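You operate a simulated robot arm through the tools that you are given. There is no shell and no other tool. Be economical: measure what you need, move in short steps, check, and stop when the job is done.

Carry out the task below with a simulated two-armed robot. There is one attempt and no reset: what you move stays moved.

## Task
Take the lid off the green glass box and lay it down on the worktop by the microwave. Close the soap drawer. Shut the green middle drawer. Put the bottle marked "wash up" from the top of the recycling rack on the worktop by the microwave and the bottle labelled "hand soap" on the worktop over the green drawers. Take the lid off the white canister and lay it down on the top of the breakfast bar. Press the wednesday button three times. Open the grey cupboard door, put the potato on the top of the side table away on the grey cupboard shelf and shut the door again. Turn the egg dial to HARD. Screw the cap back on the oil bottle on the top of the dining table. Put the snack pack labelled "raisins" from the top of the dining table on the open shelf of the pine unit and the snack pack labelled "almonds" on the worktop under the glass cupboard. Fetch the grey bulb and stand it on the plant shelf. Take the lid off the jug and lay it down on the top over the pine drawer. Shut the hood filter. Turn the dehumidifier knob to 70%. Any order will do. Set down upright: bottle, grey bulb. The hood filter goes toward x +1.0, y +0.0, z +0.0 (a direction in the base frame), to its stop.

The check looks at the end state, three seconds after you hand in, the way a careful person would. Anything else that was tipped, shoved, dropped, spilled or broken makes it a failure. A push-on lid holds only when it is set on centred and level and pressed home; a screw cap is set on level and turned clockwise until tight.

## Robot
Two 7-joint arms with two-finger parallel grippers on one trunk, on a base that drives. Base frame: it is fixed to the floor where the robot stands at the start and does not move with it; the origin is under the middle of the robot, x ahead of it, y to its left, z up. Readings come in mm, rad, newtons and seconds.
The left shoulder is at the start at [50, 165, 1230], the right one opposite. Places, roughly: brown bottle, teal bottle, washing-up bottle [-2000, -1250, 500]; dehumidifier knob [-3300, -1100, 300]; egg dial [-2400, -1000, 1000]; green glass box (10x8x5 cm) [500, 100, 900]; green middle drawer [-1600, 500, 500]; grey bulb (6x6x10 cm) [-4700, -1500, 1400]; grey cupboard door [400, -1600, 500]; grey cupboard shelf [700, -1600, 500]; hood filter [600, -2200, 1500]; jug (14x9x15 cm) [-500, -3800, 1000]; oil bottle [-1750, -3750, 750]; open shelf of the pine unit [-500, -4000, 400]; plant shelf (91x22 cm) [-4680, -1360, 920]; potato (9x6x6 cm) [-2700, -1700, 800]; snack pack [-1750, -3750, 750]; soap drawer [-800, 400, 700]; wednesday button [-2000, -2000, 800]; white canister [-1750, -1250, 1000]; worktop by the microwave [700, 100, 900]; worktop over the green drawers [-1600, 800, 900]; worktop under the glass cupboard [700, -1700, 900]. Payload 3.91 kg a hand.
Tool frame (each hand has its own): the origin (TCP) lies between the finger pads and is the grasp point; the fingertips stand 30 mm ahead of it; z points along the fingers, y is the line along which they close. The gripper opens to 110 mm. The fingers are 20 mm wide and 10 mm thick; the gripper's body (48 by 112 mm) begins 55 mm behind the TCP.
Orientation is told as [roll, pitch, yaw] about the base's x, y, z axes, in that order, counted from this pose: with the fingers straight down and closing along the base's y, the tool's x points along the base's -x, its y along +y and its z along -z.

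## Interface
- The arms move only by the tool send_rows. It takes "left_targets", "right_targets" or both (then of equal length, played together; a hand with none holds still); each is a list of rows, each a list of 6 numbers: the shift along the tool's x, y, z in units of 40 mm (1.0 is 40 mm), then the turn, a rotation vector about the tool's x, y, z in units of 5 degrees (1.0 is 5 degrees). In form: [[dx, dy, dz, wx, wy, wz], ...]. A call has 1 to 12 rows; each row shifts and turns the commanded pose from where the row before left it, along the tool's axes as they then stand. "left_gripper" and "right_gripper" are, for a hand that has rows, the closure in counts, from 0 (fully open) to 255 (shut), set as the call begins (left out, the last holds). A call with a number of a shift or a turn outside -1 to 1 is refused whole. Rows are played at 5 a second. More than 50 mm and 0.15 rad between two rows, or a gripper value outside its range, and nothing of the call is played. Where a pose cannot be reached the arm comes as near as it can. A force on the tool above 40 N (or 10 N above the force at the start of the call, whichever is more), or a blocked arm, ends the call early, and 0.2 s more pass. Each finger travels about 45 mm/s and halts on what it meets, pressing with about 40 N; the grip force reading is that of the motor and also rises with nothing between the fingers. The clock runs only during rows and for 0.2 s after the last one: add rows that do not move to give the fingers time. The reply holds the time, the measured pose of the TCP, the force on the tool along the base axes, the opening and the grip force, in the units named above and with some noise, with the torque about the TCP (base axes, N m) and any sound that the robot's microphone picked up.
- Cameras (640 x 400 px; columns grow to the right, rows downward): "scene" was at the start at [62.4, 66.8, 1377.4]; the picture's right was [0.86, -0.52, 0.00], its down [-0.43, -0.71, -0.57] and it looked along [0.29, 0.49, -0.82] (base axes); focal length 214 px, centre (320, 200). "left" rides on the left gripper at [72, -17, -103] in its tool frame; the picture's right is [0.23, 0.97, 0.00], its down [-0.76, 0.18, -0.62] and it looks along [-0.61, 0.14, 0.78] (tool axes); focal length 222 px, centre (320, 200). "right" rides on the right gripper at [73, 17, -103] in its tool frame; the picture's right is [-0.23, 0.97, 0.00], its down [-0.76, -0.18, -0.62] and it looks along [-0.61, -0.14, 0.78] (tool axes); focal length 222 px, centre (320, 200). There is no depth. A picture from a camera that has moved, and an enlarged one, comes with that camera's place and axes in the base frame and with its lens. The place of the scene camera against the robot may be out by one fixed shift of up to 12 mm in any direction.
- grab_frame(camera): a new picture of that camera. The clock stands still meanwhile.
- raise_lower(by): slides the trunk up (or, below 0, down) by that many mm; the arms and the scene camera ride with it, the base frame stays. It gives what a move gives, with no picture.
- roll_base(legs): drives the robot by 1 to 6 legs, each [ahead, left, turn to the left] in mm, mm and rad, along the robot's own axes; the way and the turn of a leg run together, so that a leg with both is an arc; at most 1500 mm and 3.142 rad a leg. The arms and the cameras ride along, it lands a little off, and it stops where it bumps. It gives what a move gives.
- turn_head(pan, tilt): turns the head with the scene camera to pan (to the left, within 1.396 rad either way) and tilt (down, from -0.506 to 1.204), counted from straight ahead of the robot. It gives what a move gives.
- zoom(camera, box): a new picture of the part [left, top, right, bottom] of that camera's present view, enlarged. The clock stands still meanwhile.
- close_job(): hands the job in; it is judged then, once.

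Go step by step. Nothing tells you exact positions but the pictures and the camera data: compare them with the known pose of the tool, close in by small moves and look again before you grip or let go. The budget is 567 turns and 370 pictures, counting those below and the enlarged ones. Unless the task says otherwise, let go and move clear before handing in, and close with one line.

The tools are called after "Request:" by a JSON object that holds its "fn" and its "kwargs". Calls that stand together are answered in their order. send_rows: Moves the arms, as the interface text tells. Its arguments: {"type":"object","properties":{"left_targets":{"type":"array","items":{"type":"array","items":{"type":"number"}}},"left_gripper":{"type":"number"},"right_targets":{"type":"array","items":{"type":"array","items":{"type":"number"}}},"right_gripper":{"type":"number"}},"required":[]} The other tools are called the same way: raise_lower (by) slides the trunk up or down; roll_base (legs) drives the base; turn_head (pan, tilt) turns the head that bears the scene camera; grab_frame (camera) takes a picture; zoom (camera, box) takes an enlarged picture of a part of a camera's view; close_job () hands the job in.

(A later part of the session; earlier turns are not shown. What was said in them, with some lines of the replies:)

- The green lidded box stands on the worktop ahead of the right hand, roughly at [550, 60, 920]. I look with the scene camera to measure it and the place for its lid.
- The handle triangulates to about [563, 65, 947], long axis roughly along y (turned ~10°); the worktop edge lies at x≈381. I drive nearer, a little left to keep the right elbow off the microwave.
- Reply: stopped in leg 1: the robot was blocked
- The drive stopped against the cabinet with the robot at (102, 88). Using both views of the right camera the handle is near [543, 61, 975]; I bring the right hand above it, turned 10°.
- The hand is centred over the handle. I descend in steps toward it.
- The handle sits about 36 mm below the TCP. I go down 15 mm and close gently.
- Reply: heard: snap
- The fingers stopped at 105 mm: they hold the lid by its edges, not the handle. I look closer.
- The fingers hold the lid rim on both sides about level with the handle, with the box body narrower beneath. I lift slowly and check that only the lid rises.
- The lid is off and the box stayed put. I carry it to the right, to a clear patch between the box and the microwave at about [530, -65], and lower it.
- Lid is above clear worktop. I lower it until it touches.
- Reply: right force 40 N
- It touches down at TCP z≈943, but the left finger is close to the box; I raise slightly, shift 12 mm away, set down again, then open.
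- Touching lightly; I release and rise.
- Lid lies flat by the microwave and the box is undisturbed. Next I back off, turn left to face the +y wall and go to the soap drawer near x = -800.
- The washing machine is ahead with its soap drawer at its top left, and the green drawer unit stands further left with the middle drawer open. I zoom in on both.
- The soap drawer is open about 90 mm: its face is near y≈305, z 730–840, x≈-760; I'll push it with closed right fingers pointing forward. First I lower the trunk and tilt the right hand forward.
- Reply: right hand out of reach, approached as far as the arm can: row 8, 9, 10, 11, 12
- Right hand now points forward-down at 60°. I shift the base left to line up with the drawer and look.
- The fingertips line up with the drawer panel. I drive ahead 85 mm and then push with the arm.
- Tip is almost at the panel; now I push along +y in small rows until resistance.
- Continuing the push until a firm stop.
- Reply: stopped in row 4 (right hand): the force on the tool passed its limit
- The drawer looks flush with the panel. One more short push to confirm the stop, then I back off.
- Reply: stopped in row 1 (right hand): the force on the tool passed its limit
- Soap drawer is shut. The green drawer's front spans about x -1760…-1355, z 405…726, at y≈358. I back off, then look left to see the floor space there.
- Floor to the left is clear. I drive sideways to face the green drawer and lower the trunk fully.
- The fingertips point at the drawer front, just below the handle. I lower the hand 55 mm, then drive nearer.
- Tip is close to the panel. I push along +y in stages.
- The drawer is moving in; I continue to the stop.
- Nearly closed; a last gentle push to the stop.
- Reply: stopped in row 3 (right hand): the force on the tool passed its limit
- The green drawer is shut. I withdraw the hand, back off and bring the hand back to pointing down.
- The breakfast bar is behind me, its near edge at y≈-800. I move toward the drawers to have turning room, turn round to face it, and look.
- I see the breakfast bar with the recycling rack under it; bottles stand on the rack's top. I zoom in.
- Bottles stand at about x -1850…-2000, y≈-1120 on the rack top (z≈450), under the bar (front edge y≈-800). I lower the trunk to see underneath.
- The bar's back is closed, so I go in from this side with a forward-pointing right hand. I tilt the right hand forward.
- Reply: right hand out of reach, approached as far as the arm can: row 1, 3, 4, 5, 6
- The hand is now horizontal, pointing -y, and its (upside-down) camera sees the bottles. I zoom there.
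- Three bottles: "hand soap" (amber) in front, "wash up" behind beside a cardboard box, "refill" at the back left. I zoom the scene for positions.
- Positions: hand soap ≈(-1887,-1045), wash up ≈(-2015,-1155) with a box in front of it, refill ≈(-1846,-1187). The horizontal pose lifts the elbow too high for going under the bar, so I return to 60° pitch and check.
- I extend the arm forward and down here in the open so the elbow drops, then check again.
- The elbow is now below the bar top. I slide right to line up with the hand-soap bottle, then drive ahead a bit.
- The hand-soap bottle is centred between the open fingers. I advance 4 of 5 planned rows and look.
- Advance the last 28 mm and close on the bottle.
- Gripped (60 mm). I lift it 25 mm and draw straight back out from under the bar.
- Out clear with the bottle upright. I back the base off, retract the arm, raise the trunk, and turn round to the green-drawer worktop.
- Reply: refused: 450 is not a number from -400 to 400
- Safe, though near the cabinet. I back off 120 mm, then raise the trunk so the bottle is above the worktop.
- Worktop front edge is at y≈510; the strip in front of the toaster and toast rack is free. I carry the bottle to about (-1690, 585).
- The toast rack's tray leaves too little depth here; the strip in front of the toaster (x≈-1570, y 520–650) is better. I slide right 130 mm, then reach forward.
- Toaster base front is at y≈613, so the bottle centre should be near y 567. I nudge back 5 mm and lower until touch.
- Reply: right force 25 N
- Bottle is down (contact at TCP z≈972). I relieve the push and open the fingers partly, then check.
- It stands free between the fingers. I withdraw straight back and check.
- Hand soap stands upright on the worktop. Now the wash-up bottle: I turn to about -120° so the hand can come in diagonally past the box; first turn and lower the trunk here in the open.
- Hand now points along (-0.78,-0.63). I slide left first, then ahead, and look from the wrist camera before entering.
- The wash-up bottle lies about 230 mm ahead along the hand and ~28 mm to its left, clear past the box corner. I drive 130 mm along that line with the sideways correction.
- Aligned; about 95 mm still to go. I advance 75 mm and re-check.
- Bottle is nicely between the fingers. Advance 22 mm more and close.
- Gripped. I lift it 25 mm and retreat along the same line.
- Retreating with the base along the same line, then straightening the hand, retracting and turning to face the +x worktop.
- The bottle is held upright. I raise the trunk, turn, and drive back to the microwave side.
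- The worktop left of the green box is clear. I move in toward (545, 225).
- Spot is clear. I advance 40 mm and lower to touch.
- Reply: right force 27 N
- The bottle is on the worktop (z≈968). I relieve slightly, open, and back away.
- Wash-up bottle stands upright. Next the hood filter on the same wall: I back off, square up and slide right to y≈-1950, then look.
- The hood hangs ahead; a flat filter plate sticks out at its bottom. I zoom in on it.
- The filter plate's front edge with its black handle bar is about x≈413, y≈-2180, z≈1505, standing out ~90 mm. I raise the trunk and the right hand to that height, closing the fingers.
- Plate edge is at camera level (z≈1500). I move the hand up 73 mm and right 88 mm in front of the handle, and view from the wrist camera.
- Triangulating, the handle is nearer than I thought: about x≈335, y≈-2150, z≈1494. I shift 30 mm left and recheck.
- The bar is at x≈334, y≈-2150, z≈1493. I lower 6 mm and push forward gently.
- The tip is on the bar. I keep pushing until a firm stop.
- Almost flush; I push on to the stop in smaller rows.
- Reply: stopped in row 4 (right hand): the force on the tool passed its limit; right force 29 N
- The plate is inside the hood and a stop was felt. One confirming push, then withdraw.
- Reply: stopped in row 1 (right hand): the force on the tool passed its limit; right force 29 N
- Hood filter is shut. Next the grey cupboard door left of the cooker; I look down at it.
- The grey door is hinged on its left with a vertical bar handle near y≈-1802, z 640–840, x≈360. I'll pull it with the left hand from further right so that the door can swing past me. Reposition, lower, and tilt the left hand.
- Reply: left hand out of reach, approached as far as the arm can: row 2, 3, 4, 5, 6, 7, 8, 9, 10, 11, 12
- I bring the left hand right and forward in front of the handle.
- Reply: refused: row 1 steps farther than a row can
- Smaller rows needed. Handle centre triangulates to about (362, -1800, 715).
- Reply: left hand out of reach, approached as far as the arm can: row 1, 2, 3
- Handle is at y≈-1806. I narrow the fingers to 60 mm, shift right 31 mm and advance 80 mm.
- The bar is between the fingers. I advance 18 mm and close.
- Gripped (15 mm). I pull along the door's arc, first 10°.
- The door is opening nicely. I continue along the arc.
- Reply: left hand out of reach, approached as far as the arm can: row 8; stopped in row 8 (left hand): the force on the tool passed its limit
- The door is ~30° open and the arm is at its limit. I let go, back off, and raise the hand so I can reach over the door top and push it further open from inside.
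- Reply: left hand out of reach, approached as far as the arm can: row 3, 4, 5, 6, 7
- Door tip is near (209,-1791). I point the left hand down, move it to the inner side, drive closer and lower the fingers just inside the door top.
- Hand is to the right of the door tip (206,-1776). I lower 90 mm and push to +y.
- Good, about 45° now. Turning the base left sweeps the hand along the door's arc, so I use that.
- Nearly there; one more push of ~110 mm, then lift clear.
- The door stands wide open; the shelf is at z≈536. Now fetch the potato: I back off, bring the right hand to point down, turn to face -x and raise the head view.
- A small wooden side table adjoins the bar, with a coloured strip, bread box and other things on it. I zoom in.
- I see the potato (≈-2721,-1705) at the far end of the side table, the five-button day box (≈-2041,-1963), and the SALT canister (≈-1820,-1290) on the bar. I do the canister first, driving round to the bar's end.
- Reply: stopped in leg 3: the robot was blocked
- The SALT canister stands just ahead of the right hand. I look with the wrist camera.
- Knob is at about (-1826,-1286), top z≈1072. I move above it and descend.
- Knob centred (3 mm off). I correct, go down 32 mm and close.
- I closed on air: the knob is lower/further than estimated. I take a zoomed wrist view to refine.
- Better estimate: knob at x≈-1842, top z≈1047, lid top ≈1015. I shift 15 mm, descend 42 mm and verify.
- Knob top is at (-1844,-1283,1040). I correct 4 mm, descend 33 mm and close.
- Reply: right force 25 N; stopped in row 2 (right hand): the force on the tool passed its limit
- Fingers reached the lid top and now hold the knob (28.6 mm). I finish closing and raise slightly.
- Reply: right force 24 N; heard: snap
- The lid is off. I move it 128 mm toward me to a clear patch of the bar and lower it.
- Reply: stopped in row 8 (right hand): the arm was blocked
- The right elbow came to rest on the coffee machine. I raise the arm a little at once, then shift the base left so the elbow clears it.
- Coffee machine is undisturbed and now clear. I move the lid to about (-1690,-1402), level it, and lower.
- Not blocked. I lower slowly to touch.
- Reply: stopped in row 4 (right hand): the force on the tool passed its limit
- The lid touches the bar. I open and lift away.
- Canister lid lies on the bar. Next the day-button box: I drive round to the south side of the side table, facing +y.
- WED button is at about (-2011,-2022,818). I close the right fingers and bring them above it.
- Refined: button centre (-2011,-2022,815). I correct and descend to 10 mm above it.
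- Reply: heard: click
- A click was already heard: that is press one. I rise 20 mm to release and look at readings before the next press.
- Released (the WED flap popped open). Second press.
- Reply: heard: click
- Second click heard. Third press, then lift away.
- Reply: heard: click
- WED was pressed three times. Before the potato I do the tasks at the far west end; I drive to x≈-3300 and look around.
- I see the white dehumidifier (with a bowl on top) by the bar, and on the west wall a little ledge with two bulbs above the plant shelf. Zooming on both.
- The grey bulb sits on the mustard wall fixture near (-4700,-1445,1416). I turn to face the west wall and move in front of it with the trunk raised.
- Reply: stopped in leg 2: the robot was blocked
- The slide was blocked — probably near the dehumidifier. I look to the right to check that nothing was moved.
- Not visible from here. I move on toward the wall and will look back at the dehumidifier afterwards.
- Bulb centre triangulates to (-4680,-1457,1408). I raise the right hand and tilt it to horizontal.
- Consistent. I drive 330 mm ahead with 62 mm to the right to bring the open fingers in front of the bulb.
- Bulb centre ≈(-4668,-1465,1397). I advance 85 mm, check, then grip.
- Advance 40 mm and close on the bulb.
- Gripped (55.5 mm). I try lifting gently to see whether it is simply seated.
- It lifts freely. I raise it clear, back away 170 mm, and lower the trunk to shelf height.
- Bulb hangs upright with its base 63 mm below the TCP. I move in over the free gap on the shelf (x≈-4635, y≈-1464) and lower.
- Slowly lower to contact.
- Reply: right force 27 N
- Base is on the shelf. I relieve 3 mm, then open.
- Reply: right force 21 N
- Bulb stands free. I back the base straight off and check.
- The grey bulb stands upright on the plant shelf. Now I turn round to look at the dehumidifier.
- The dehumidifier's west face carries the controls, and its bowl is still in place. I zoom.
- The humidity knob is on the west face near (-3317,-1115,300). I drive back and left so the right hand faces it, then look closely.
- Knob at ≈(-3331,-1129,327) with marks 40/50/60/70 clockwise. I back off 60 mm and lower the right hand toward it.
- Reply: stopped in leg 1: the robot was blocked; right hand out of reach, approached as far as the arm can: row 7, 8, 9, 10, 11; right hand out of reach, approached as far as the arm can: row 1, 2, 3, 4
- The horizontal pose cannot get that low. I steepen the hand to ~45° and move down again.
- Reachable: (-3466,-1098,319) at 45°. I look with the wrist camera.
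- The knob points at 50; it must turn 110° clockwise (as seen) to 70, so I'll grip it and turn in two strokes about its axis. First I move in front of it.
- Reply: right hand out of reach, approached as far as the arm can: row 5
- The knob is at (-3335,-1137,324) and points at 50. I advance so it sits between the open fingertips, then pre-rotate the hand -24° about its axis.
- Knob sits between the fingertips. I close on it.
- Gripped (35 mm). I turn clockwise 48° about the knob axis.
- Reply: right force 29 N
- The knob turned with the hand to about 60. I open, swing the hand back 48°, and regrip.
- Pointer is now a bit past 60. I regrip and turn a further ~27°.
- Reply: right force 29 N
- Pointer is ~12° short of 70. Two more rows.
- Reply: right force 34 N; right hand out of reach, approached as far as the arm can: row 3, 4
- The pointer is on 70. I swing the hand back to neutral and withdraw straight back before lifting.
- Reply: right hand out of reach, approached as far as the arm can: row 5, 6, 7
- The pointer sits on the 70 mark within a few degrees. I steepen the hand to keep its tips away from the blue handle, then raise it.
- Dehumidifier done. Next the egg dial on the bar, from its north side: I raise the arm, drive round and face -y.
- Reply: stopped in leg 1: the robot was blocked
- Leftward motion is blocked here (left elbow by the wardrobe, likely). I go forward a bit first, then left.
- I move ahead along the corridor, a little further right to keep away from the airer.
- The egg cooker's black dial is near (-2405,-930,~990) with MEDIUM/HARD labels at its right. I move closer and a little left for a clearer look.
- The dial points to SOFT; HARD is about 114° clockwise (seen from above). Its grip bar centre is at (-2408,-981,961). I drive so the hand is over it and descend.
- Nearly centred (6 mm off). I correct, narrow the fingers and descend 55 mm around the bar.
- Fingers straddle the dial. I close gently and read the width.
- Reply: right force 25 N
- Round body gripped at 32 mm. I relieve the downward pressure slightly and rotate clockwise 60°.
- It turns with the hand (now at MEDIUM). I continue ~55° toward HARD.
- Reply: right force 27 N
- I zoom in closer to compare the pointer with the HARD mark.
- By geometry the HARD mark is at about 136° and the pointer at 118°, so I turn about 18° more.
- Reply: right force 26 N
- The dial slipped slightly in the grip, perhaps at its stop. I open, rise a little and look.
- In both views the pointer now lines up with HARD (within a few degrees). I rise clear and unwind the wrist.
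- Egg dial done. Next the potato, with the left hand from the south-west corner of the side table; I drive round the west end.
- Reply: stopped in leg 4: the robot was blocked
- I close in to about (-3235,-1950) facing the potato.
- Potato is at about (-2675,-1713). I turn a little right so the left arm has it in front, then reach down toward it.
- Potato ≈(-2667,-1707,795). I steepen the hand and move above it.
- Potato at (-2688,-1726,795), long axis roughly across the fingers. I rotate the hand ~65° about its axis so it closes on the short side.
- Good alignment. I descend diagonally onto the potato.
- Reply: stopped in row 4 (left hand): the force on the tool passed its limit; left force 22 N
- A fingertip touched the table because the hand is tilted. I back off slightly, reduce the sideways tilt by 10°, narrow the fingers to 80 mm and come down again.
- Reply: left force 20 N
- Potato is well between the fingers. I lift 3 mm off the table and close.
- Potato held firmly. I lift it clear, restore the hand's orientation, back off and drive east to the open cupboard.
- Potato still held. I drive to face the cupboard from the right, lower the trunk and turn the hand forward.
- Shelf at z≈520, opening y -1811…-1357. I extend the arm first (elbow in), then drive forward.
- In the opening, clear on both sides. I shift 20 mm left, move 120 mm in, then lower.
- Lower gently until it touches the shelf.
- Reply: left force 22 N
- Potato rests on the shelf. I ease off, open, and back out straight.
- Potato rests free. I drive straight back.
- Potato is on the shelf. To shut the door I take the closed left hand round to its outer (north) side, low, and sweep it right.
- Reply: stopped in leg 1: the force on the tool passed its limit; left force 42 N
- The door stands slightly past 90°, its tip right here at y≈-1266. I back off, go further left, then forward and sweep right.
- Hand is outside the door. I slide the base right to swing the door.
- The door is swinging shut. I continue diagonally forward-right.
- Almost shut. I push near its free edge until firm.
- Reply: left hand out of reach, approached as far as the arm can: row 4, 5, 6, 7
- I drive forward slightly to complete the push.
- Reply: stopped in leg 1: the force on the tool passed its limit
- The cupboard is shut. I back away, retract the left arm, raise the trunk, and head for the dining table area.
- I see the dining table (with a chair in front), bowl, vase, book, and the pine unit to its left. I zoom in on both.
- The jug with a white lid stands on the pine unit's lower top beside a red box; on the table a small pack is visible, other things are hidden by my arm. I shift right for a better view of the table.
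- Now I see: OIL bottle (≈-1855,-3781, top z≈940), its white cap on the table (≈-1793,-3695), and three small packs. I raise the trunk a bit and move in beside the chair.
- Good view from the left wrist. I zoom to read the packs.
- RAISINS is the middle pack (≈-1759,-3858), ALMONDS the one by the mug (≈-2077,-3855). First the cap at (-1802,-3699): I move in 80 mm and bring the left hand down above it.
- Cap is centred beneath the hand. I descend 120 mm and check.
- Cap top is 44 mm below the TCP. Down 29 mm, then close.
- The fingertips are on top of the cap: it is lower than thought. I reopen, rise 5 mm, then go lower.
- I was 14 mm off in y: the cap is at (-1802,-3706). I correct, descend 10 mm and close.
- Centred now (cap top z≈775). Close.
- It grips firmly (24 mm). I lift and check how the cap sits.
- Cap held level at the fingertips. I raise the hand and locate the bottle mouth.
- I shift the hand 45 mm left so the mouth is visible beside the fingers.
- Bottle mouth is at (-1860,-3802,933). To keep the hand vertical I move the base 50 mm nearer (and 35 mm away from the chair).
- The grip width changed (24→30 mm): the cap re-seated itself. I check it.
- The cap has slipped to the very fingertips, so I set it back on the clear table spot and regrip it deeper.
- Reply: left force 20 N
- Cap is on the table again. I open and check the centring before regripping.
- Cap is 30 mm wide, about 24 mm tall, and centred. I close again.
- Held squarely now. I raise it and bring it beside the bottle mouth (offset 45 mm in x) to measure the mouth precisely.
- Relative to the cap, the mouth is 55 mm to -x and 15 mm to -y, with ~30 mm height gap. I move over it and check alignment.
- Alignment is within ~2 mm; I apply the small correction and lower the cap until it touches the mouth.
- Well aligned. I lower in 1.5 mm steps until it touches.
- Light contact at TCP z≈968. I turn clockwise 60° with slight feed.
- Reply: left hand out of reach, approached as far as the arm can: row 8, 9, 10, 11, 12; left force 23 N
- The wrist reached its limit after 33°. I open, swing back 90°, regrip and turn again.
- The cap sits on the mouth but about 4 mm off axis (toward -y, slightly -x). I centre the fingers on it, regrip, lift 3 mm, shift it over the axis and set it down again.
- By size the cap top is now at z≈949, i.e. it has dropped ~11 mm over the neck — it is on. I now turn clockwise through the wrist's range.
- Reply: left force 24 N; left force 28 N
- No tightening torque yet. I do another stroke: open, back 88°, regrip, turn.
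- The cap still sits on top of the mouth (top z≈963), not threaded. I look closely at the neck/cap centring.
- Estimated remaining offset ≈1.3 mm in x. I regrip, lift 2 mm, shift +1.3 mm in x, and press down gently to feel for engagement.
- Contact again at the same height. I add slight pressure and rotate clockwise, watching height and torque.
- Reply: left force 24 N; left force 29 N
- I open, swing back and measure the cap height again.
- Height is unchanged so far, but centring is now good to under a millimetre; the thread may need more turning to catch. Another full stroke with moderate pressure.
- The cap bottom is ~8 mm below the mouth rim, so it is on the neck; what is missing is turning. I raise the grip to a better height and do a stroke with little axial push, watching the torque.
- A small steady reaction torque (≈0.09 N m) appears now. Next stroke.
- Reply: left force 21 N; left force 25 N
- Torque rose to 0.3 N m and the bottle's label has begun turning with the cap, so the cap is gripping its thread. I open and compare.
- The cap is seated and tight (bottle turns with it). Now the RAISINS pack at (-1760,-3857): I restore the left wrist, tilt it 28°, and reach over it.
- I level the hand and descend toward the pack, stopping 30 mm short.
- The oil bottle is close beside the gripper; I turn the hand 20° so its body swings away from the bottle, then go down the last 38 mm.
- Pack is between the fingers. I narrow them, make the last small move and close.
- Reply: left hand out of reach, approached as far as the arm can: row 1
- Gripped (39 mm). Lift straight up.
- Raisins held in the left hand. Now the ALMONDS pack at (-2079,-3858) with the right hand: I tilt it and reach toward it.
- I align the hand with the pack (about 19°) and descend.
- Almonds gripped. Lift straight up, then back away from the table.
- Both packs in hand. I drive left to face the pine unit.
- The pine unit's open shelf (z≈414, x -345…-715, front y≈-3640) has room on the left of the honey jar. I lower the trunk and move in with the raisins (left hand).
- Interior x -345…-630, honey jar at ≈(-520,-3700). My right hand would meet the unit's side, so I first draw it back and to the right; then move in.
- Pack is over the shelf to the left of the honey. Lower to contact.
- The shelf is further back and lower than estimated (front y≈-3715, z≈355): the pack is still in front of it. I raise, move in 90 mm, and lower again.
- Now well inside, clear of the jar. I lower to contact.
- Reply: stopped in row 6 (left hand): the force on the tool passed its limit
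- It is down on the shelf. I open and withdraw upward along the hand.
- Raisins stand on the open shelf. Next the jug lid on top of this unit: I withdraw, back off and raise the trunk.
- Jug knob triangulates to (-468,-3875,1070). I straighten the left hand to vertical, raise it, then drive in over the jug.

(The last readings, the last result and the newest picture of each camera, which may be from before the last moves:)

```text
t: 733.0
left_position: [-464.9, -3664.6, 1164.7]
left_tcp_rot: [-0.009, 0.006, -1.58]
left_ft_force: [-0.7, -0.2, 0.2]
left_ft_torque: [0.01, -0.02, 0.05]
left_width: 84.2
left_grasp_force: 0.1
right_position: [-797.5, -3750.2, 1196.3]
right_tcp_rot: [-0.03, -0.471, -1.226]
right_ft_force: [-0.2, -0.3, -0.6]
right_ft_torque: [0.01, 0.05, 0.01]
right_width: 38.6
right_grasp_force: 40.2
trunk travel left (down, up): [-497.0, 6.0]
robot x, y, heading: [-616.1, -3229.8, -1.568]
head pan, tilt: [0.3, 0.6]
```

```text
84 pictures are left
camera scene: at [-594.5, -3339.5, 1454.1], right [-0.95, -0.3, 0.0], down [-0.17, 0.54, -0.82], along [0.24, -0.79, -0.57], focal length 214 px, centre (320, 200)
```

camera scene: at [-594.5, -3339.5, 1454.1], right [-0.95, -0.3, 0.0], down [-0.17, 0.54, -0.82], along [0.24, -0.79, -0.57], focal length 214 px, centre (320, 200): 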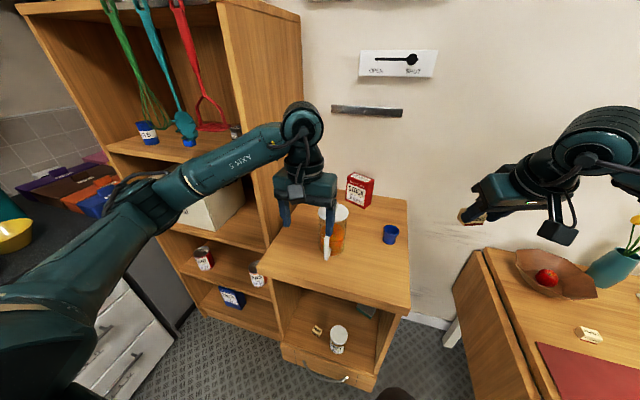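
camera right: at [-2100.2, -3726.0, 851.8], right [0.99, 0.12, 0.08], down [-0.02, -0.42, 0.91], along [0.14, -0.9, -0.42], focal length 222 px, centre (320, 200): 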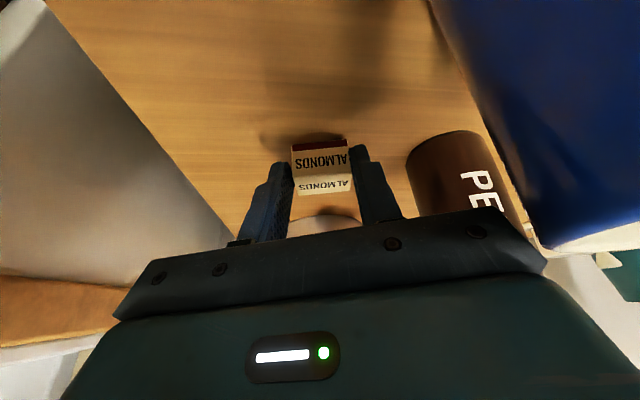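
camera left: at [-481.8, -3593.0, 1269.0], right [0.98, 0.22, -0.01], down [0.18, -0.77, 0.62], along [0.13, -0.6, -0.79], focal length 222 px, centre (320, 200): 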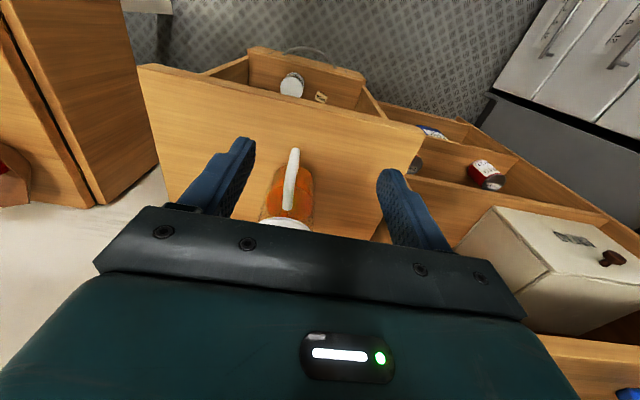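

I drive 85 mm in and reach forward until the hand is above the knob.

Request:
{"fn": "roll_base", "kwargs": {"legs": [[85, 0, 0]]}}

Request:
{"fn": "send_rows", "kwargs": {"left_targets": [[-0.9, 0, 0, 0, 0, 0], [-0.9, 0, 0, 0, 0, 0], [-0.9, 0, 0, 0, 0, 0], [0, 0, 0, 0, 0, 0]]}}

Request:
{"fn": "grab_frame", "kwargs": {"camera": "left"}}

```text
t: 734.1
left_position: [-463.4, -3747.9, 1165.8]
left_tcp_rot: [-0.008, 0.006, -1.58]
left_ft_force: [-0.3, -0.5, -0.4]
left_ft_torque: [0.0, 0.02, 0.0]
left_width: 84.1
left_grasp_force: 0.0
right_position: [-797.2, -3834.8, 1195.6]
right_tcp_rot: [-0.028, -0.471, -1.227]
right_ft_force: [0.1, -0.6, -0.3]
right_ft_torque: [0.0, 0.06, 0.01]
right_width: 38.8
right_grasp_force: 39.9
trunk travel left (down, up): [-497.0, 6.0]
robot x, y, heading: [-615.6, -3316.2, -1.577]
head pan, tilt: [0.3, 0.6]
```

```text
t: 735.1
left_position: [-464.5, -3858.3, 1165.0]
left_tcp_rot: [-0.011, 0.006, -1.582]
left_ft_force: [0.5, -0.3, 0.6]
left_ft_torque: [-0.04, 0.04, -0.01]
left_width: 84.0
left_grasp_force: 0.0
right_position: [-798.3, -3833.4, 1195.5]
right_tcp_rot: [-0.03, -0.473, -1.227]
right_ft_force: [-0.4, 0.6, -0.2]
right_ft_torque: [0.01, -0.02, 0.0]
right_width: 38.7
right_grasp_force: 40.0
trunk travel left (down, up): [-497.0, 6.0]
robot x, y, heading: [-614.0, -3310.4, -1.564]
head pan, tilt: [0.3, 0.6]
```

```text
83 pictures are left
camera left: at [-483.8, -3786.4, 1269.5], right [0.98, 0.22, -0.01], down [0.18, -0.77, 0.62], along [0.13, -0.6, -0.79], focal length 222 px, centre (320, 200)
```

left: 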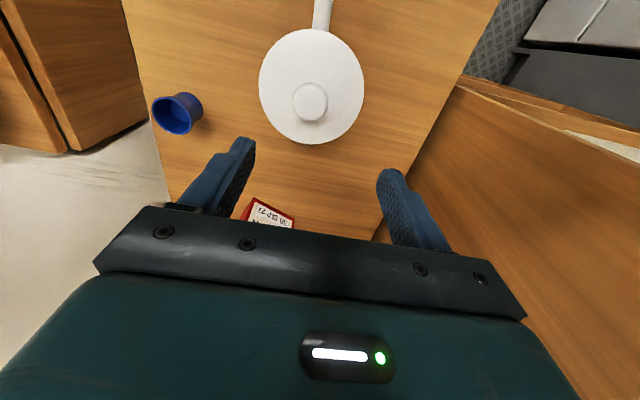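

The knob is rather at (-481,-3831,~1089). I shift over it, descend 35 mm and refine.

Request:
{"fn": "send_rows", "kwargs": {"left_targets": [[0.68, -0.38, 0, 0, 0, 0], [0, 0, 0.6, 0, 0, 0], [0, 0, 0, 0, 0, 0]], "left_gripper": 110}}

Request:
{"fn": "grab_frame", "kwargs": {"camera": "left"}}

```text
t: 735.9
left_position: [-481.6, -3828.9, 1139.1]
left_tcp_rot: [-0.008, 0.005, -1.58]
left_ft_force: [-0.5, 0.3, 0.3]
left_ft_torque: [0.02, 0.05, 0.01]
left_width: 62.6
left_grasp_force: 0.0
right_position: [-797.9, -3833.0, 1195.9]
right_tcp_rot: [-0.032, -0.471, -1.227]
right_ft_force: [0.2, -0.4, -1.2]
right_ft_torque: [-0.03, 0.0, -0.04]
right_width: 38.5
right_grasp_force: 39.7
trunk travel left (down, up): [-497.0, 6.0]
robot x, y, heading: [-616.2, -3315.8, -1.57]
head pan, tilt: [0.3, 0.6]
```

```text
82 pictures are left
camera left: at [-499.1, -3757.5, 1244.0], right [0.98, 0.22, -0.01], down [0.18, -0.77, 0.62], along [0.13, -0.6, -0.79], focal length 222 px, centre (320, 200)
```

left: 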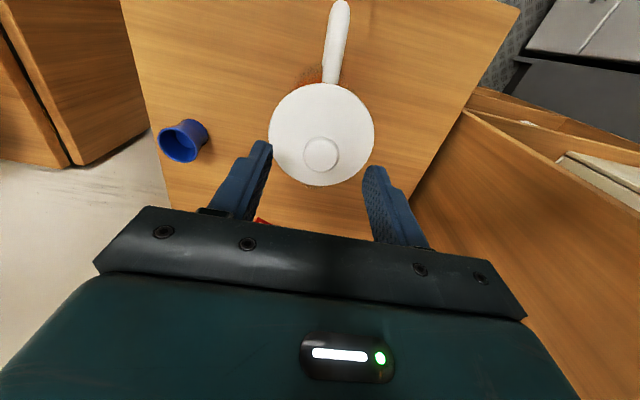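

Knob confirmed at (-481,-3831, top 1090). I descend 34 mm and close on it.

Request:
{"fn": "send_rows", "kwargs": {"left_targets": [[-0.05, 0.03, 0.45, 0, 0, 0], [0, 0, 0.4, 0, 0, 0], [0, 0, 0, 0, 0, 0]]}}

Request:
{"fn": "send_rows", "kwargs": {"left_targets": [[0, 0, 0, 0, 0, 0], [0, 0, 0, 0, 0, 0], [0, 0, 0, 0, 0, 0], [0, 0, 0, 0, 0, 0]], "left_gripper": 225}}

Request:
{"fn": "grab_frame", "kwargs": {"camera": "left"}}

```text
t: 736.7
left_position: [-480.5, -3828.6, 1106.5]
left_tcp_rot: [-0.009, 0.005, -1.58]
left_ft_force: [0.4, -0.7, -0.2]
left_ft_torque: [0.04, 0.0, -0.03]
left_width: 62.5
left_grasp_force: 0.0
right_position: [-797.7, -3833.6, 1195.4]
right_tcp_rot: [-0.03, -0.474, -1.227]
right_ft_force: [0.1, 0.2, -0.9]
right_ft_torque: [0.01, -0.02, -0.01]
right_width: 38.6
right_grasp_force: 39.6
trunk travel left (down, up): [-497.0, 6.0]
robot x, y, heading: [-615.2, -3314.2, -1.573]
head pan, tilt: [0.3, 0.6]
```

```text
t: 737.7
left_position: [-480.4, -3829.2, 1106.3]
left_tcp_rot: [-0.008, 0.006, -1.58]
left_ft_force: [1.4, 0.2, -0.1]
left_ft_torque: [0.05, -0.08, -0.02]
left_width: 26.3
left_grasp_force: 40.5
right_position: [-797.6, -3833.0, 1196.1]
right_tcp_rot: [-0.029, -0.472, -1.226]
right_ft_force: [-0.6, -0.1, -0.1]
right_ft_torque: [0.02, 0.02, -0.01]
right_width: 38.5
right_grasp_force: 40.4
trunk travel left (down, up): [-497.0, 6.0]
robot x, y, heading: [-616.2, -3317.4, -1.569]
head pan, tilt: [0.3, 0.6]
```

```text
81 pictures are left
camera left: at [-497.6, -3758.2, 1210.4], right [0.98, 0.22, -0.01], down [0.18, -0.77, 0.62], along [0.13, -0.6, -0.79], focal length 222 px, centre (320, 200)
```

left: 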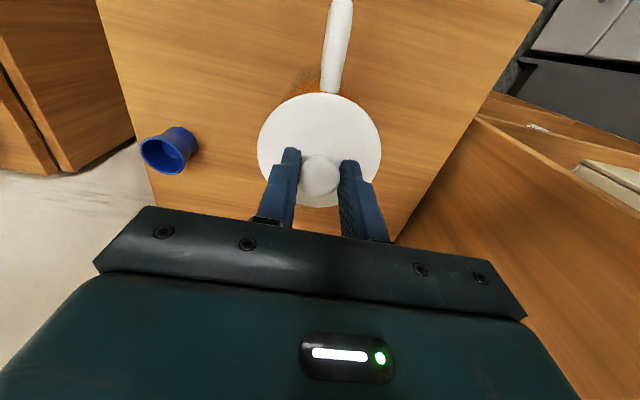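

Knob gripped (26 mm). I lift slowly and check that the jug stays.

Request:
{"fn": "send_rows", "kwargs": {"left_targets": [[0, 0, -0.1, 0, 0, 0], [0, 0, -0.15, 0, 0, 0], [0, 0, -0.2, 0, 0, 0], [0, 0, -0.4, 0, 0, 0], [0, 0, -0.5, 0, 0, 0], [0, 0, 0, 0, 0, 0]]}}

Request:
{"fn": "zoom", "kwargs": {"camera": "scene", "box": [230, 120, 430, 290]}}

```text
t: 739.1
left_position: [-479.1, -3830.5, 1161.4]
left_tcp_rot: [-0.008, 0.005, -1.579]
left_ft_force: [-0.4, 0.4, -0.5]
left_ft_torque: [0.01, -0.02, 0.0]
left_width: 26.4
left_grasp_force: 40.2
right_position: [-799.3, -3833.0, 1196.2]
right_tcp_rot: [-0.031, -0.472, -1.226]
right_ft_force: [-0.4, 0.4, -0.5]
right_ft_torque: [0.0, -0.02, 0.02]
right_width: 38.8
right_grasp_force: 39.9
trunk travel left (down, up): [-497.0, 6.0]
robot x, y, heading: [-613.6, -3315.9, -1.574]
head pan, tilt: [0.3, 0.6]
heard: snap
```

```text
2.35 times, centred on (330, 205) of scene
camera zoom: at [-594.5, -3423.2, 1454.1], right [-0.96, -0.3, 0.0], down [-0.17, 0.54, -0.82], along [0.24, -0.79, -0.57], focal length 505 px, centre (296, 188)
```

zoom: 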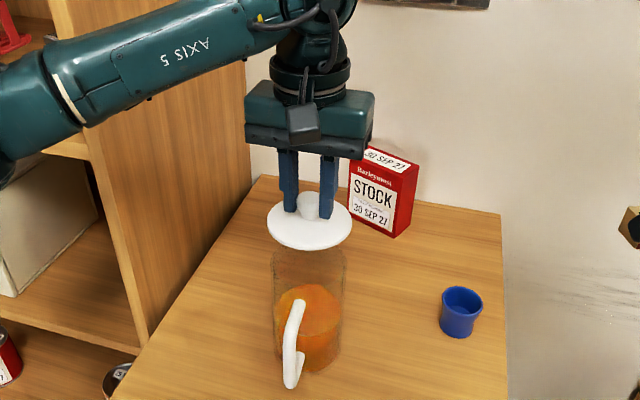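

Lid is off and the jug stayed. I carry it to the clear front-right part of the same top (≈-590,-3790) and lower.

Request:
{"fn": "send_rows", "kwargs": {"left_targets": [[0.2, -0.7, 0, 0, 0, 0], [0.25, -0.7, 0, 0, 0, 0], [0.25, -0.7, 0, 0, 0, 0], [0.3, -0.7, 0, 0, 0, 0], [0, 0, 0.9, 0, 0, 0], [0, 0, 0.9, 0, 0, 0], [0, 0, 0.9, 0, 0, 0], [0, 0, 0, 0, 0, 0]]}}

Request:
{"fn": "zoom", "kwargs": {"camera": "scene", "box": [230, 120, 430, 290]}}

```text
t: 740.9
left_position: [-588.9, -3789.7, 1054.8]
left_tcp_rot: [-0.009, 0.006, -1.581]
left_ft_force: [0.6, -0.5, 0.0]
left_ft_torque: [0.0, -0.01, 0.0]
left_width: 26.2
left_grasp_force: 40.1
right_position: [-798.4, -3832.1, 1195.3]
right_tcp_rot: [-0.03, -0.474, -1.225]
right_ft_force: [0.3, 0.9, 0.2]
right_ft_torque: [0.01, 0.03, 0.01]
right_width: 38.8
right_grasp_force: 40.4
trunk travel left (down, up): [-497.0, 6.0]
robot x, y, heading: [-617.5, -3317.4, -1.575]
head pan, tilt: [0.3, 0.6]
```

```text
2.35 times, centred on (330, 205) of scene
camera zoom: at [-594.8, -3422.9, 1454.2], right [-0.96, -0.3, 0.0], down [-0.17, 0.54, -0.83], along [0.24, -0.79, -0.56], focal length 505 px, centre (296, 188)
```

zoom: 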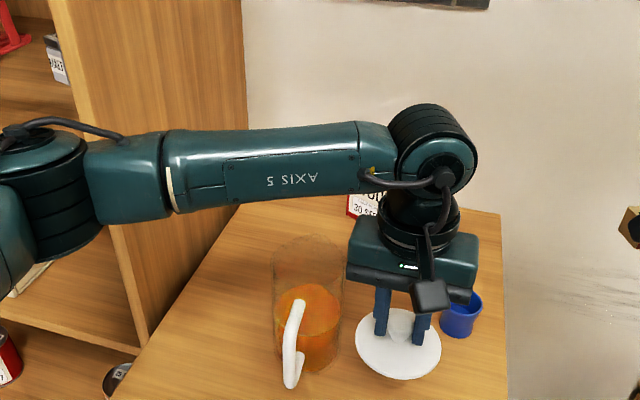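

Clear of jug and cup. Lower to touch.

Request:
{"fn": "send_rows", "kwargs": {"left_targets": [[0, 0, 0.7, 0, 0, 0], [0, 0, 0.5, 0, 0, 0], [0, 0, 0.1, 0, 0, 0], [0, 0, 0.1, 0, 0, 0], [0, 0, 0.1, 0, 0, 0], [0, 0, 0.1, 0, 0, 0]]}}

Request:
{"fn": "send_rows", "kwargs": {"left_targets": [[0, 0, 0.08, 0, 0, 0], [0, 0, 0.08, 0, 0, 0], [0, 0, 0.08, 0, 0, 0], [0, 0, 0.08, 0, 0, 0], [0, 0, 0.08, 0, 0, 0], [0, 0, 0.08, 0, 0, 0], [0, 0, 0.08, 0, 0, 0], [0, 0, 0.08, 0, 0, 0]]}}

Request:
{"fn": "zoom", "kwargs": {"camera": "scene", "box": [230, 120, 430, 290]}}

```text
t: 742.3
left_position: [-592.4, -3788.0, 990.4]
left_tcp_rot: [-0.009, 0.004, -1.58]
left_ft_force: [0.8, -0.7, -0.6]
left_ft_torque: [-0.01, 0.0, -0.03]
left_width: 26.3
left_grasp_force: 40.3
right_position: [-798.1, -3834.7, 1195.9]
right_tcp_rot: [-0.029, -0.472, -1.226]
right_ft_force: [0.2, 0.4, -0.1]
right_ft_torque: [0.04, -0.02, -0.01]
right_width: 38.8
right_grasp_force: 40.1
trunk travel left (down, up): [-497.0, 6.0]
robot x, y, heading: [-616.6, -3313.0, -1.571]
head pan, tilt: [0.3, 0.6]
```

```text
t: 744.1
left_position: [-592.5, -3788.2, 965.2]
left_tcp_rot: [-0.01, 0.005, -1.579]
left_ft_force: [-0.9, -0.8, 2.6]
left_ft_torque: [-0.01, -0.13, -0.02]
left_width: 26.3
left_grasp_force: 40.0
right_position: [-797.1, -3833.0, 1195.1]
right_tcp_rot: [-0.028, -0.474, -1.227]
right_ft_force: [-0.2, -0.2, -0.5]
right_ft_torque: [0.01, 0.01, -0.04]
right_width: 38.8
right_grasp_force: 39.5
trunk travel left (down, up): [-497.0, 6.0]
robot x, y, heading: [-615.6, -3313.9, -1.572]
head pan, tilt: [0.3, 0.6]
```

```text
2.35 times, centred on (330, 205) of scene
camera zoom: at [-594.6, -3422.7, 1454.3], right [-0.96, -0.3, 0.0], down [-0.17, 0.54, -0.83], along [0.24, -0.79, -0.56], focal length 505 px, centre (296, 188)
```

zoom: 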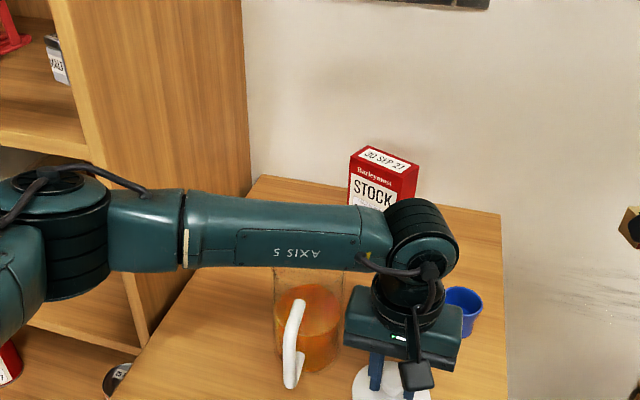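

Touching lightly (965). A hair more, then release and lift.

Request:
{"fn": "send_rows", "kwargs": {"left_targets": [[0, 0, 0.06, 0, 0, 0], [0, 0, 0, 0, 0, 0]]}}

Request:
{"fn": "send_rows", "kwargs": {"left_targets": [[0, 0, 0, 0, 0, 0], [0, 0, 0, 0, 0, 0], [0, 0, -0.5, 0, 0, 0], [0, 0, -0.9, 0, 0, 0], [0, 0, -0.9, 0, 0, 0], [0, 0, -0.9, 0, 0, 0], [0, 0, -0.9, 0, 0, 0], [0, 0, -0.9, 0, 0, 0]], "left_gripper": 140}}

Request:
{"fn": "roll_base", "kwargs": {"legs": [[-300, 0, 0]]}}

Request:
{"fn": "grab_frame", "kwargs": {"camera": "scene"}}

```text
t: 744.7
left_position: [-592.9, -3787.8, 965.4]
left_tcp_rot: [-0.011, 0.002, -1.58]
left_ft_force: [2.1, 1.2, 18.2]
left_ft_torque: [0.13, -0.18, -0.01]
left_width: 26.2
left_grasp_force: 40.3
right_position: [-797.8, -3831.7, 1196.2]
right_tcp_rot: [-0.029, -0.474, -1.225]
right_ft_force: [-0.9, -0.1, -0.7]
right_ft_torque: [0.04, -0.01, -0.01]
right_width: 38.6
right_grasp_force: 39.3
trunk travel left (down, up): [-497.0, 6.0]
robot x, y, heading: [-616.6, -3315.8, -1.569]
head pan, tilt: [0.3, 0.6]
```

```text
t: 746.5
left_position: [-592.0, -3789.1, 1161.3]
left_tcp_rot: [-0.009, 0.007, -1.579]
left_ft_force: [-0.6, 0.5, 0.5]
left_ft_torque: [0.01, 0.02, 0.0]
left_width: 49.5
left_grasp_force: 0.2
right_position: [-797.1, -3831.9, 1194.3]
right_tcp_rot: [-0.031, -0.474, -1.228]
right_ft_force: [0.6, 0.0, -0.3]
right_ft_torque: [0.01, 0.0, 0.0]
right_width: 38.6
right_grasp_force: 40.3
trunk travel left (down, up): [-497.0, 6.0]
robot x, y, heading: [-617.4, -3317.5, -1.574]
head pan, tilt: [0.3, 0.6]
```

```text
t: 748.5
left_position: [-589.7, -3492.1, 1161.9]
left_tcp_rot: [-0.008, 0.005, -1.575]
left_ft_force: [1.3, 0.5, 0.0]
left_ft_torque: [-0.03, 0.0, -0.01]
left_width: 49.5
left_grasp_force: 0.2
right_position: [-797.2, -3537.0, 1195.8]
right_tcp_rot: [-0.03, -0.473, -1.22]
right_ft_force: [-0.2, 0.2, -0.8]
right_ft_torque: [-0.01, 0.01, 0.01]
right_width: 38.8
right_grasp_force: 39.9
trunk travel left (down, up): [-497.0, 6.0]
robot x, y, heading: [-617.2, -3019.3, -1.562]
head pan, tilt: [0.3, 0.6]
```

```text
77 pictures are left
camera scene: at [-595.0, -3124.3, 1454.2], right [-0.95, -0.3, 0.0], down [-0.17, 0.54, -0.83], along [0.25, -0.79, -0.56], focal length 214 px, centre (320, 200)
```

scene: 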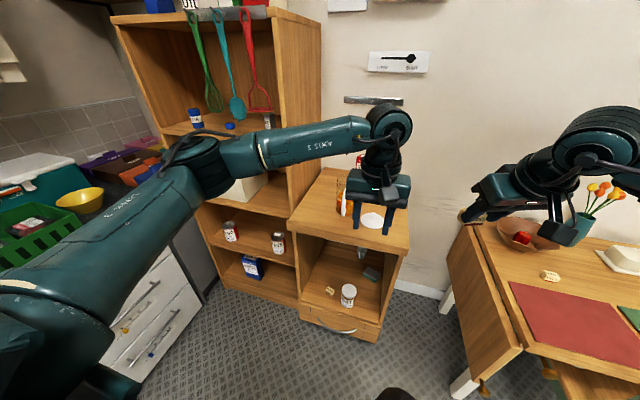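

The jug lid lies on the unit's top. Last: the almonds (right hand) to the worktop under the glass cupboard. I back off, turn to face +x and drive there.

Request:
{"fn": "roll_base", "kwargs": {"legs": [[-380, 0, 0], [0, 0, 1.562], [0, 600, 0], [0, 600, 0], [250, 0, 0]]}}

Request:
{"fn": "turn_head", "kwargs": {"pan": -0.1, "tilt": 0.6}}

Request:
{"fn": "grab_frame", "kwargs": {"camera": "scene"}}

Request:
{"fn": "grab_frame", "kwargs": {"camera": "right"}}

```text
t: 762.2
left_position: [105.2, -1400.8, 1161.3]
left_tcp_rot: [-0.01, 0.009, -0.014]
left_ft_force: [0.0, -0.7, 0.0]
left_ft_torque: [0.01, 0.02, 0.02]
left_width: 49.4
left_grasp_force: 0.1
right_position: [147.0, -1607.2, 1194.9]
right_tcp_rot: [-0.031, -0.472, 0.339]
right_ft_force: [0.2, 0.2, 0.3]
right_ft_torque: [0.03, 0.01, 0.03]
right_width: 38.8
right_grasp_force: 40.1
trunk travel left (down, up): [-497.0, 6.0]
robot x, y, heading: [-373.3, -1424.9, -0.008]
head pan, tilt: [0.3, 0.6]
```

```text
t: 763.1
left_position: [104.3, -1400.0, 1160.4]
left_tcp_rot: [-0.009, 0.006, -0.014]
left_ft_force: [0.3, -1.2, -0.8]
left_ft_torque: [0.02, 0.0, 0.01]
left_width: 49.6
left_grasp_force: 0.0
right_position: [146.6, -1608.4, 1194.5]
right_tcp_rot: [-0.028, -0.472, 0.338]
right_ft_force: [0.5, 0.5, 0.1]
right_ft_torque: [0.02, 0.02, 0.0]
right_width: 38.8
right_grasp_force: 40.5
trunk travel left (down, up): [-497.0, 6.0]
robot x, y, heading: [-368.9, -1424.5, -0.008]
head pan, tilt: [-0.099, 0.6]
```

```text
76 pictures are left
camera scene: at [-258.0, -1427.3, 1454.2], right [-0.1, -0.99, 0.0], down [-0.56, 0.06, -0.83], along [0.82, -0.09, -0.56], focal length 214 px, centre (320, 200)
```

scene: 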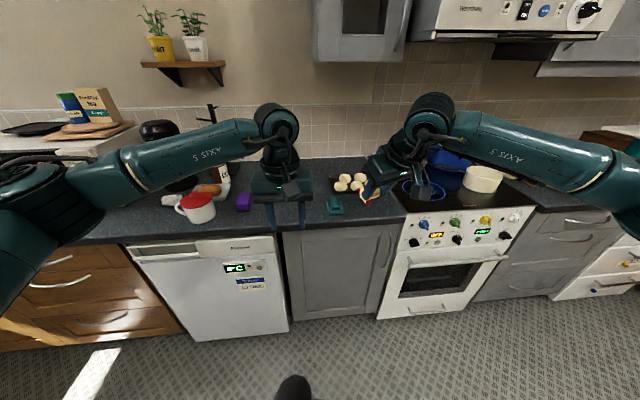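

```text
75 pictures are left
camera right: at [34.7, -1626.2, 1253.4], right [-0.12, 0.99, 0.08], down [0.42, -0.02, 0.91], along [0.9, 0.14, -0.42], focal length 222 px, centre (320, 200)
```

right: 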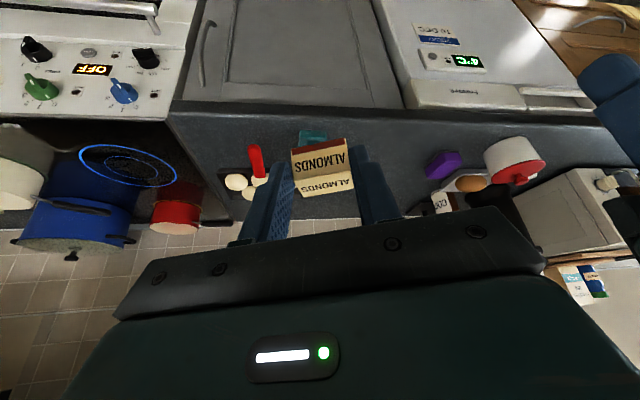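

Free spot at about (420,-1655) in front of the tray, right of the teal item. I drive the right hand over it and lower.

Request:
{"fn": "roll_base", "kwargs": {"legs": [[262, -50, 0.008]]}}

Request:
{"fn": "send_rows", "kwargs": {"right_targets": [[0.41, 0, 0.8, 0, 0, 0], [0.41, 0, 0.8, 0, 0, 0], [0.41, 0, 0.8, 0, 0, 0], [0.41, 0, 0.8, 0, 0, 0], [0, 0, 0, 0, 0, 0]]}}

Request:
{"fn": "grab_frame", "kwargs": {"camera": "right"}}

Request:
{"fn": "grab_frame", "kwargs": {"camera": "scene"}}

```text
t: 765.0
left_position: [367.4, -1448.2, 1160.5]
left_tcp_rot: [-0.008, 0.005, -0.007]
left_ft_force: [0.5, 0.8, -0.2]
left_ft_torque: [0.02, 0.0, 0.03]
left_width: 49.6
left_grasp_force: 0.1
right_position: [409.5, -1653.4, 1196.1]
right_tcp_rot: [-0.028, -0.473, 0.345]
right_ft_force: [0.5, 0.2, 0.0]
right_ft_torque: [0.0, 0.02, -0.02]
right_width: 38.6
right_grasp_force: 39.7
trunk travel left (down, up): [-497.0, 6.0]
robot x, y, heading: [-112.4, -1474.0, 0.004]
head pan, tilt: [-0.099, 0.6]
```

```text
t: 766.2
left_position: [366.6, -1448.1, 1162.1]
left_tcp_rot: [-0.009, 0.004, -0.006]
left_ft_force: [0.2, 0.1, -0.1]
left_ft_torque: [-0.01, -0.04, -0.01]
left_width: 49.3
left_grasp_force: 0.1
right_position: [409.8, -1656.0, 1053.4]
right_tcp_rot: [-0.03, -0.473, 0.345]
right_ft_force: [-0.5, -0.3, 0.1]
right_ft_torque: [-0.02, 0.01, -0.02]
right_width: 38.9
right_grasp_force: 40.2
trunk travel left (down, up): [-497.0, 6.0]
robot x, y, heading: [-109.5, -1476.6, 0.002]
head pan, tilt: [-0.099, 0.6]
```

```text
74 pictures are left
camera right: at [297.4, -1676.8, 1111.6], right [-0.13, 0.99, 0.08], down [0.42, -0.02, 0.91], along [0.9, 0.15, -0.42], focal length 222 px, centre (320, 200)
```

right: 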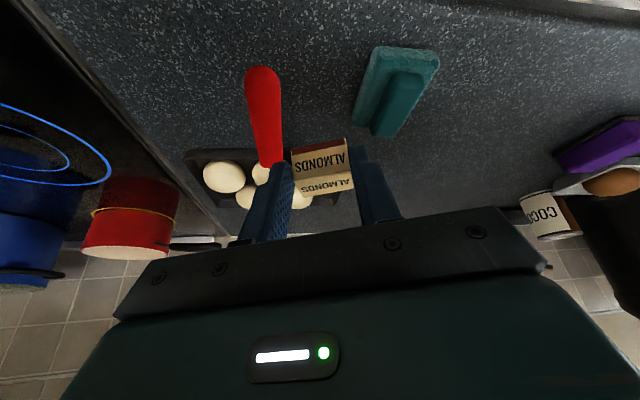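

```text
73 pictures are left
camera scene: at [4.5, -1477.0, 1454.2], right [-0.1, -1.0, 0.0], down [-0.56, 0.06, -0.83], along [0.82, -0.08, -0.56], focal length 214 px, centre (320, 200)
```

scene: 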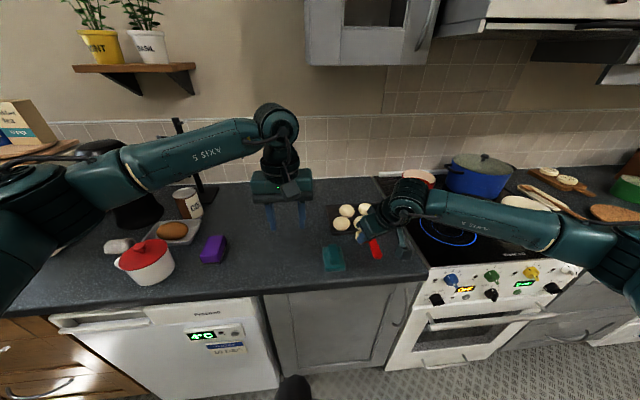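

Gap between the red handle and the teal item is centred at y≈-1637. I shift slightly and lower.

Request:
{"fn": "send_rows", "kwargs": {"right_targets": [[0.11, 0.39, -0.06, 0, 0, 0], [0.35, 0, 0.69, 0, 0, 0], [0.35, 0, 0.69, 0, 0, 0], [0.3, 0, 0.6, 0, 0, 0], [0, 0, 0, 0, 0, 0]]}}

Request:
{"fn": "grab_frame", "kwargs": {"camera": "right"}}

```text
t: 767.4
left_position: [366.0, -1448.0, 1161.4]
left_tcp_rot: [-0.009, 0.005, -0.006]
left_ft_force: [-0.6, 0.6, 0.0]
left_ft_torque: [-0.02, 0.0, 0.02]
left_width: 49.7
left_grasp_force: 0.1
right_position: [403.1, -1644.9, 962.6]
right_tcp_rot: [-0.03, -0.473, 0.346]
right_ft_force: [1.0, 0.0, -0.3]
right_ft_torque: [0.05, 0.0, -0.01]
right_width: 38.6
right_grasp_force: 39.9
trunk travel left (down, up): [-497.0, 6.0]
robot x, y, heading: [-107.9, -1478.5, 0.003]
head pan, tilt: [-0.099, 0.6]
```

```text
72 pictures are left
camera right: at [290.7, -1664.3, 1021.4], right [-0.13, 0.99, 0.08], down [0.42, -0.02, 0.91], along [0.9, 0.15, -0.42], focal length 222 px, centre (320, 200)
```

right: 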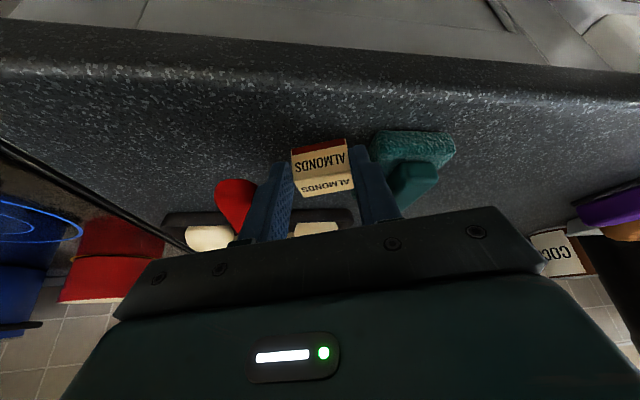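

Lower the last centimetres to contact.

Request:
{"fn": "send_rows", "kwargs": {"right_targets": [[0.09, 0, 0.18, 0, 0, 0], [0.04, 0, 0.08, 0, 0, 0], [0.04, 0, 0.08, 0, 0, 0], [0.04, 0, 0.08, 0, 0, 0], [0.04, 0, 0.08, 0, 0, 0]]}}

```text
t: 768.6
left_position: [364.4, -1448.3, 1163.3]
left_tcp_rot: [-0.009, 0.003, -0.006]
left_ft_force: [-1.5, -0.3, 0.0]
left_ft_torque: [-0.02, 0.03, 0.03]
left_width: 49.8
left_grasp_force: 0.1
right_position: [404.1, -1645.2, 947.5]
right_tcp_rot: [-0.031, -0.487, 0.346]
right_ft_force: [0.9, -2.3, 29.5]
right_ft_torque: [0.4, -0.44, -0.04]
right_width: 38.8
right_grasp_force: 39.9
trunk travel left (down, up): [-497.0, 6.0]
robot x, y, heading: [-110.9, -1476.5, -0.001]
head pan, tilt: [-0.099, 0.6]
```

Down on the worktop. I relieve a little, open modestly, and lift away along the hand.

Request:
{"fn": "send_rows", "kwargs": {"right_targets": [[-0.06, 0, -0.12, 0, 0, 0], [0, 0, 0, 0, 0, 0]]}}

Request:
{"fn": "send_rows", "kwargs": {"right_targets": [[0, 0, 0, 0, 0, 0], [0, 0, 0, 0, 0, 0], [0, 0, -0.4, 0, 0, 0], [0, 0, -0.8, 0, 0, 0], [0, 0, -0.8, 0, 0, 0], [0, 0, -0.8, 0, 0, 0], [0, 0, -0.8, 0, 0, 0], [0, 0, 0, 0, 0, 0]], "right_gripper": 125}}

Request:
{"fn": "grab_frame", "kwargs": {"camera": "right"}}

```text
t: 769.2
left_position: [365.8, -1446.4, 1162.1]
left_tcp_rot: [-0.009, 0.004, -0.006]
left_ft_force: [0.3, 0.9, 0.1]
left_ft_torque: [-0.02, 0.03, 0.0]
left_width: 49.9
left_grasp_force: 0.0
right_position: [401.8, -1646.3, 948.0]
right_tcp_rot: [-0.03, -0.476, 0.346]
right_ft_force: [5.5, 1.1, 14.8]
right_ft_torque: [0.46, -0.54, -0.07]
right_width: 38.7
right_grasp_force: 40.3
trunk travel left (down, up): [-497.0, 6.0]
robot x, y, heading: [-111.1, -1472.5, 0.001]
head pan, tilt: [-0.099, 0.6]
```

```text
t: 771.0
left_position: [366.3, -1447.6, 1161.2]
left_tcp_rot: [-0.009, 0.003, -0.008]
left_ft_force: [0.6, -0.9, 0.1]
left_ft_torque: [0.02, 0.03, 0.03]
left_width: 49.7
left_grasp_force: 0.0
right_position: [340.6, -1665.8, 1075.8]
right_tcp_rot: [-0.03, -0.473, 0.346]
right_ft_force: [-0.9, 0.4, 0.3]
right_ft_torque: [0.01, -0.01, -0.01]
right_width: 56.0
right_grasp_force: 0.0
trunk travel left (down, up): [-497.0, 6.0]
robot x, y, heading: [-104.9, -1471.9, 0.006]
head pan, tilt: [-0.099, 0.6]
```

```text
71 pictures are left
camera right: at [229.3, -1685.7, 1133.7], right [-0.13, 0.99, 0.08], down [0.42, -0.02, 0.91], along [0.9, 0.15, -0.42], focal length 222 px, centre (320, 200)
```

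right: 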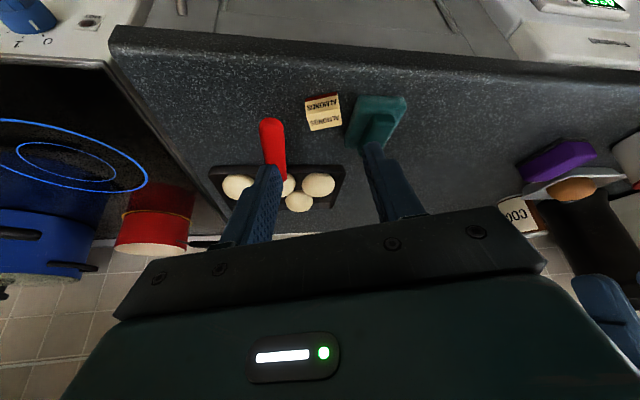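

All items are placed. I back the robot clear of the worktop and take a last look before handing in.

Request:
{"fn": "roll_base", "kwargs": {"legs": [[-400, 0, 0]]}}

Request:
{"fn": "turn_head", "kwargs": {"pan": 0.0, "tilt": 0.45}}

Request:
{"fn": "grab_frame", "kwargs": {"camera": "scene"}}

```text
t: 773.5
left_position: [-32.0, -1447.3, 1161.3]
left_tcp_rot: [-0.009, 0.006, -0.001]
left_ft_force: [0.1, 0.1, 0.4]
left_ft_torque: [0.01, -0.01, 0.03]
left_width: 49.6
left_grasp_force: 0.1
right_position: [-55.9, -1665.0, 1075.7]
right_tcp_rot: [-0.03, -0.472, 0.353]
right_ft_force: [0.0, -0.3, 0.3]
right_ft_torque: [0.02, -0.01, -0.01]
right_width: 56.0
right_grasp_force: 0.1
trunk travel left (down, up): [-497.0, 6.0]
robot x, y, heading: [-507.4, -1476.0, 0.012]
head pan, tilt: [-0.099, 0.6]
```

```text
t: 774.2
left_position: [-32.1, -1446.9, 1160.7]
left_tcp_rot: [-0.007, 0.005, -0.001]
left_ft_force: [-0.2, 0.1, -0.4]
left_ft_torque: [0.02, -0.03, 0.0]
left_width: 49.5
left_grasp_force: 0.0
right_position: [-55.4, -1665.0, 1075.1]
right_tcp_rot: [-0.03, -0.473, 0.353]
right_ft_force: [-0.1, 0.4, 0.6]
right_ft_torque: [0.0, 0.0, 0.0]
right_width: 56.3
right_grasp_force: 0.0
trunk travel left (down, up): [-497.0, 6.0]
robot x, y, heading: [-503.0, -1474.2, 0.009]
head pan, tilt: [0.0, 0.45]
```

```text
70 pictures are left
camera scene: at [-389.1, -1469.6, 1467.7], right [0.01, -1.0, 0.0], down [-0.44, 0.0, -0.9], along [0.9, 0.01, -0.44], focal length 214 px, centre (320, 200)
```

scene: 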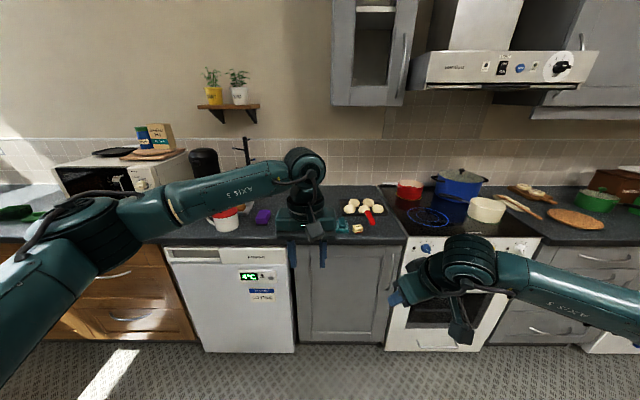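

The almonds pack is on the worktop under the glass cupboard, the grey door and the hood filter are shut, and both hands are empty and clear. I hand the job in.

Request:
{"fn": "close_job", "kwargs": {}}

```text
The job is handed in.
```

I worked through every task on the list and handed the job in; no result came back. The oil cap and the two dials were judged by feel and camera only. The cap holds firmly: the bottle turned with it. The egg dial and the dehumidifier knob looked within a few degrees of HARD and 70%.
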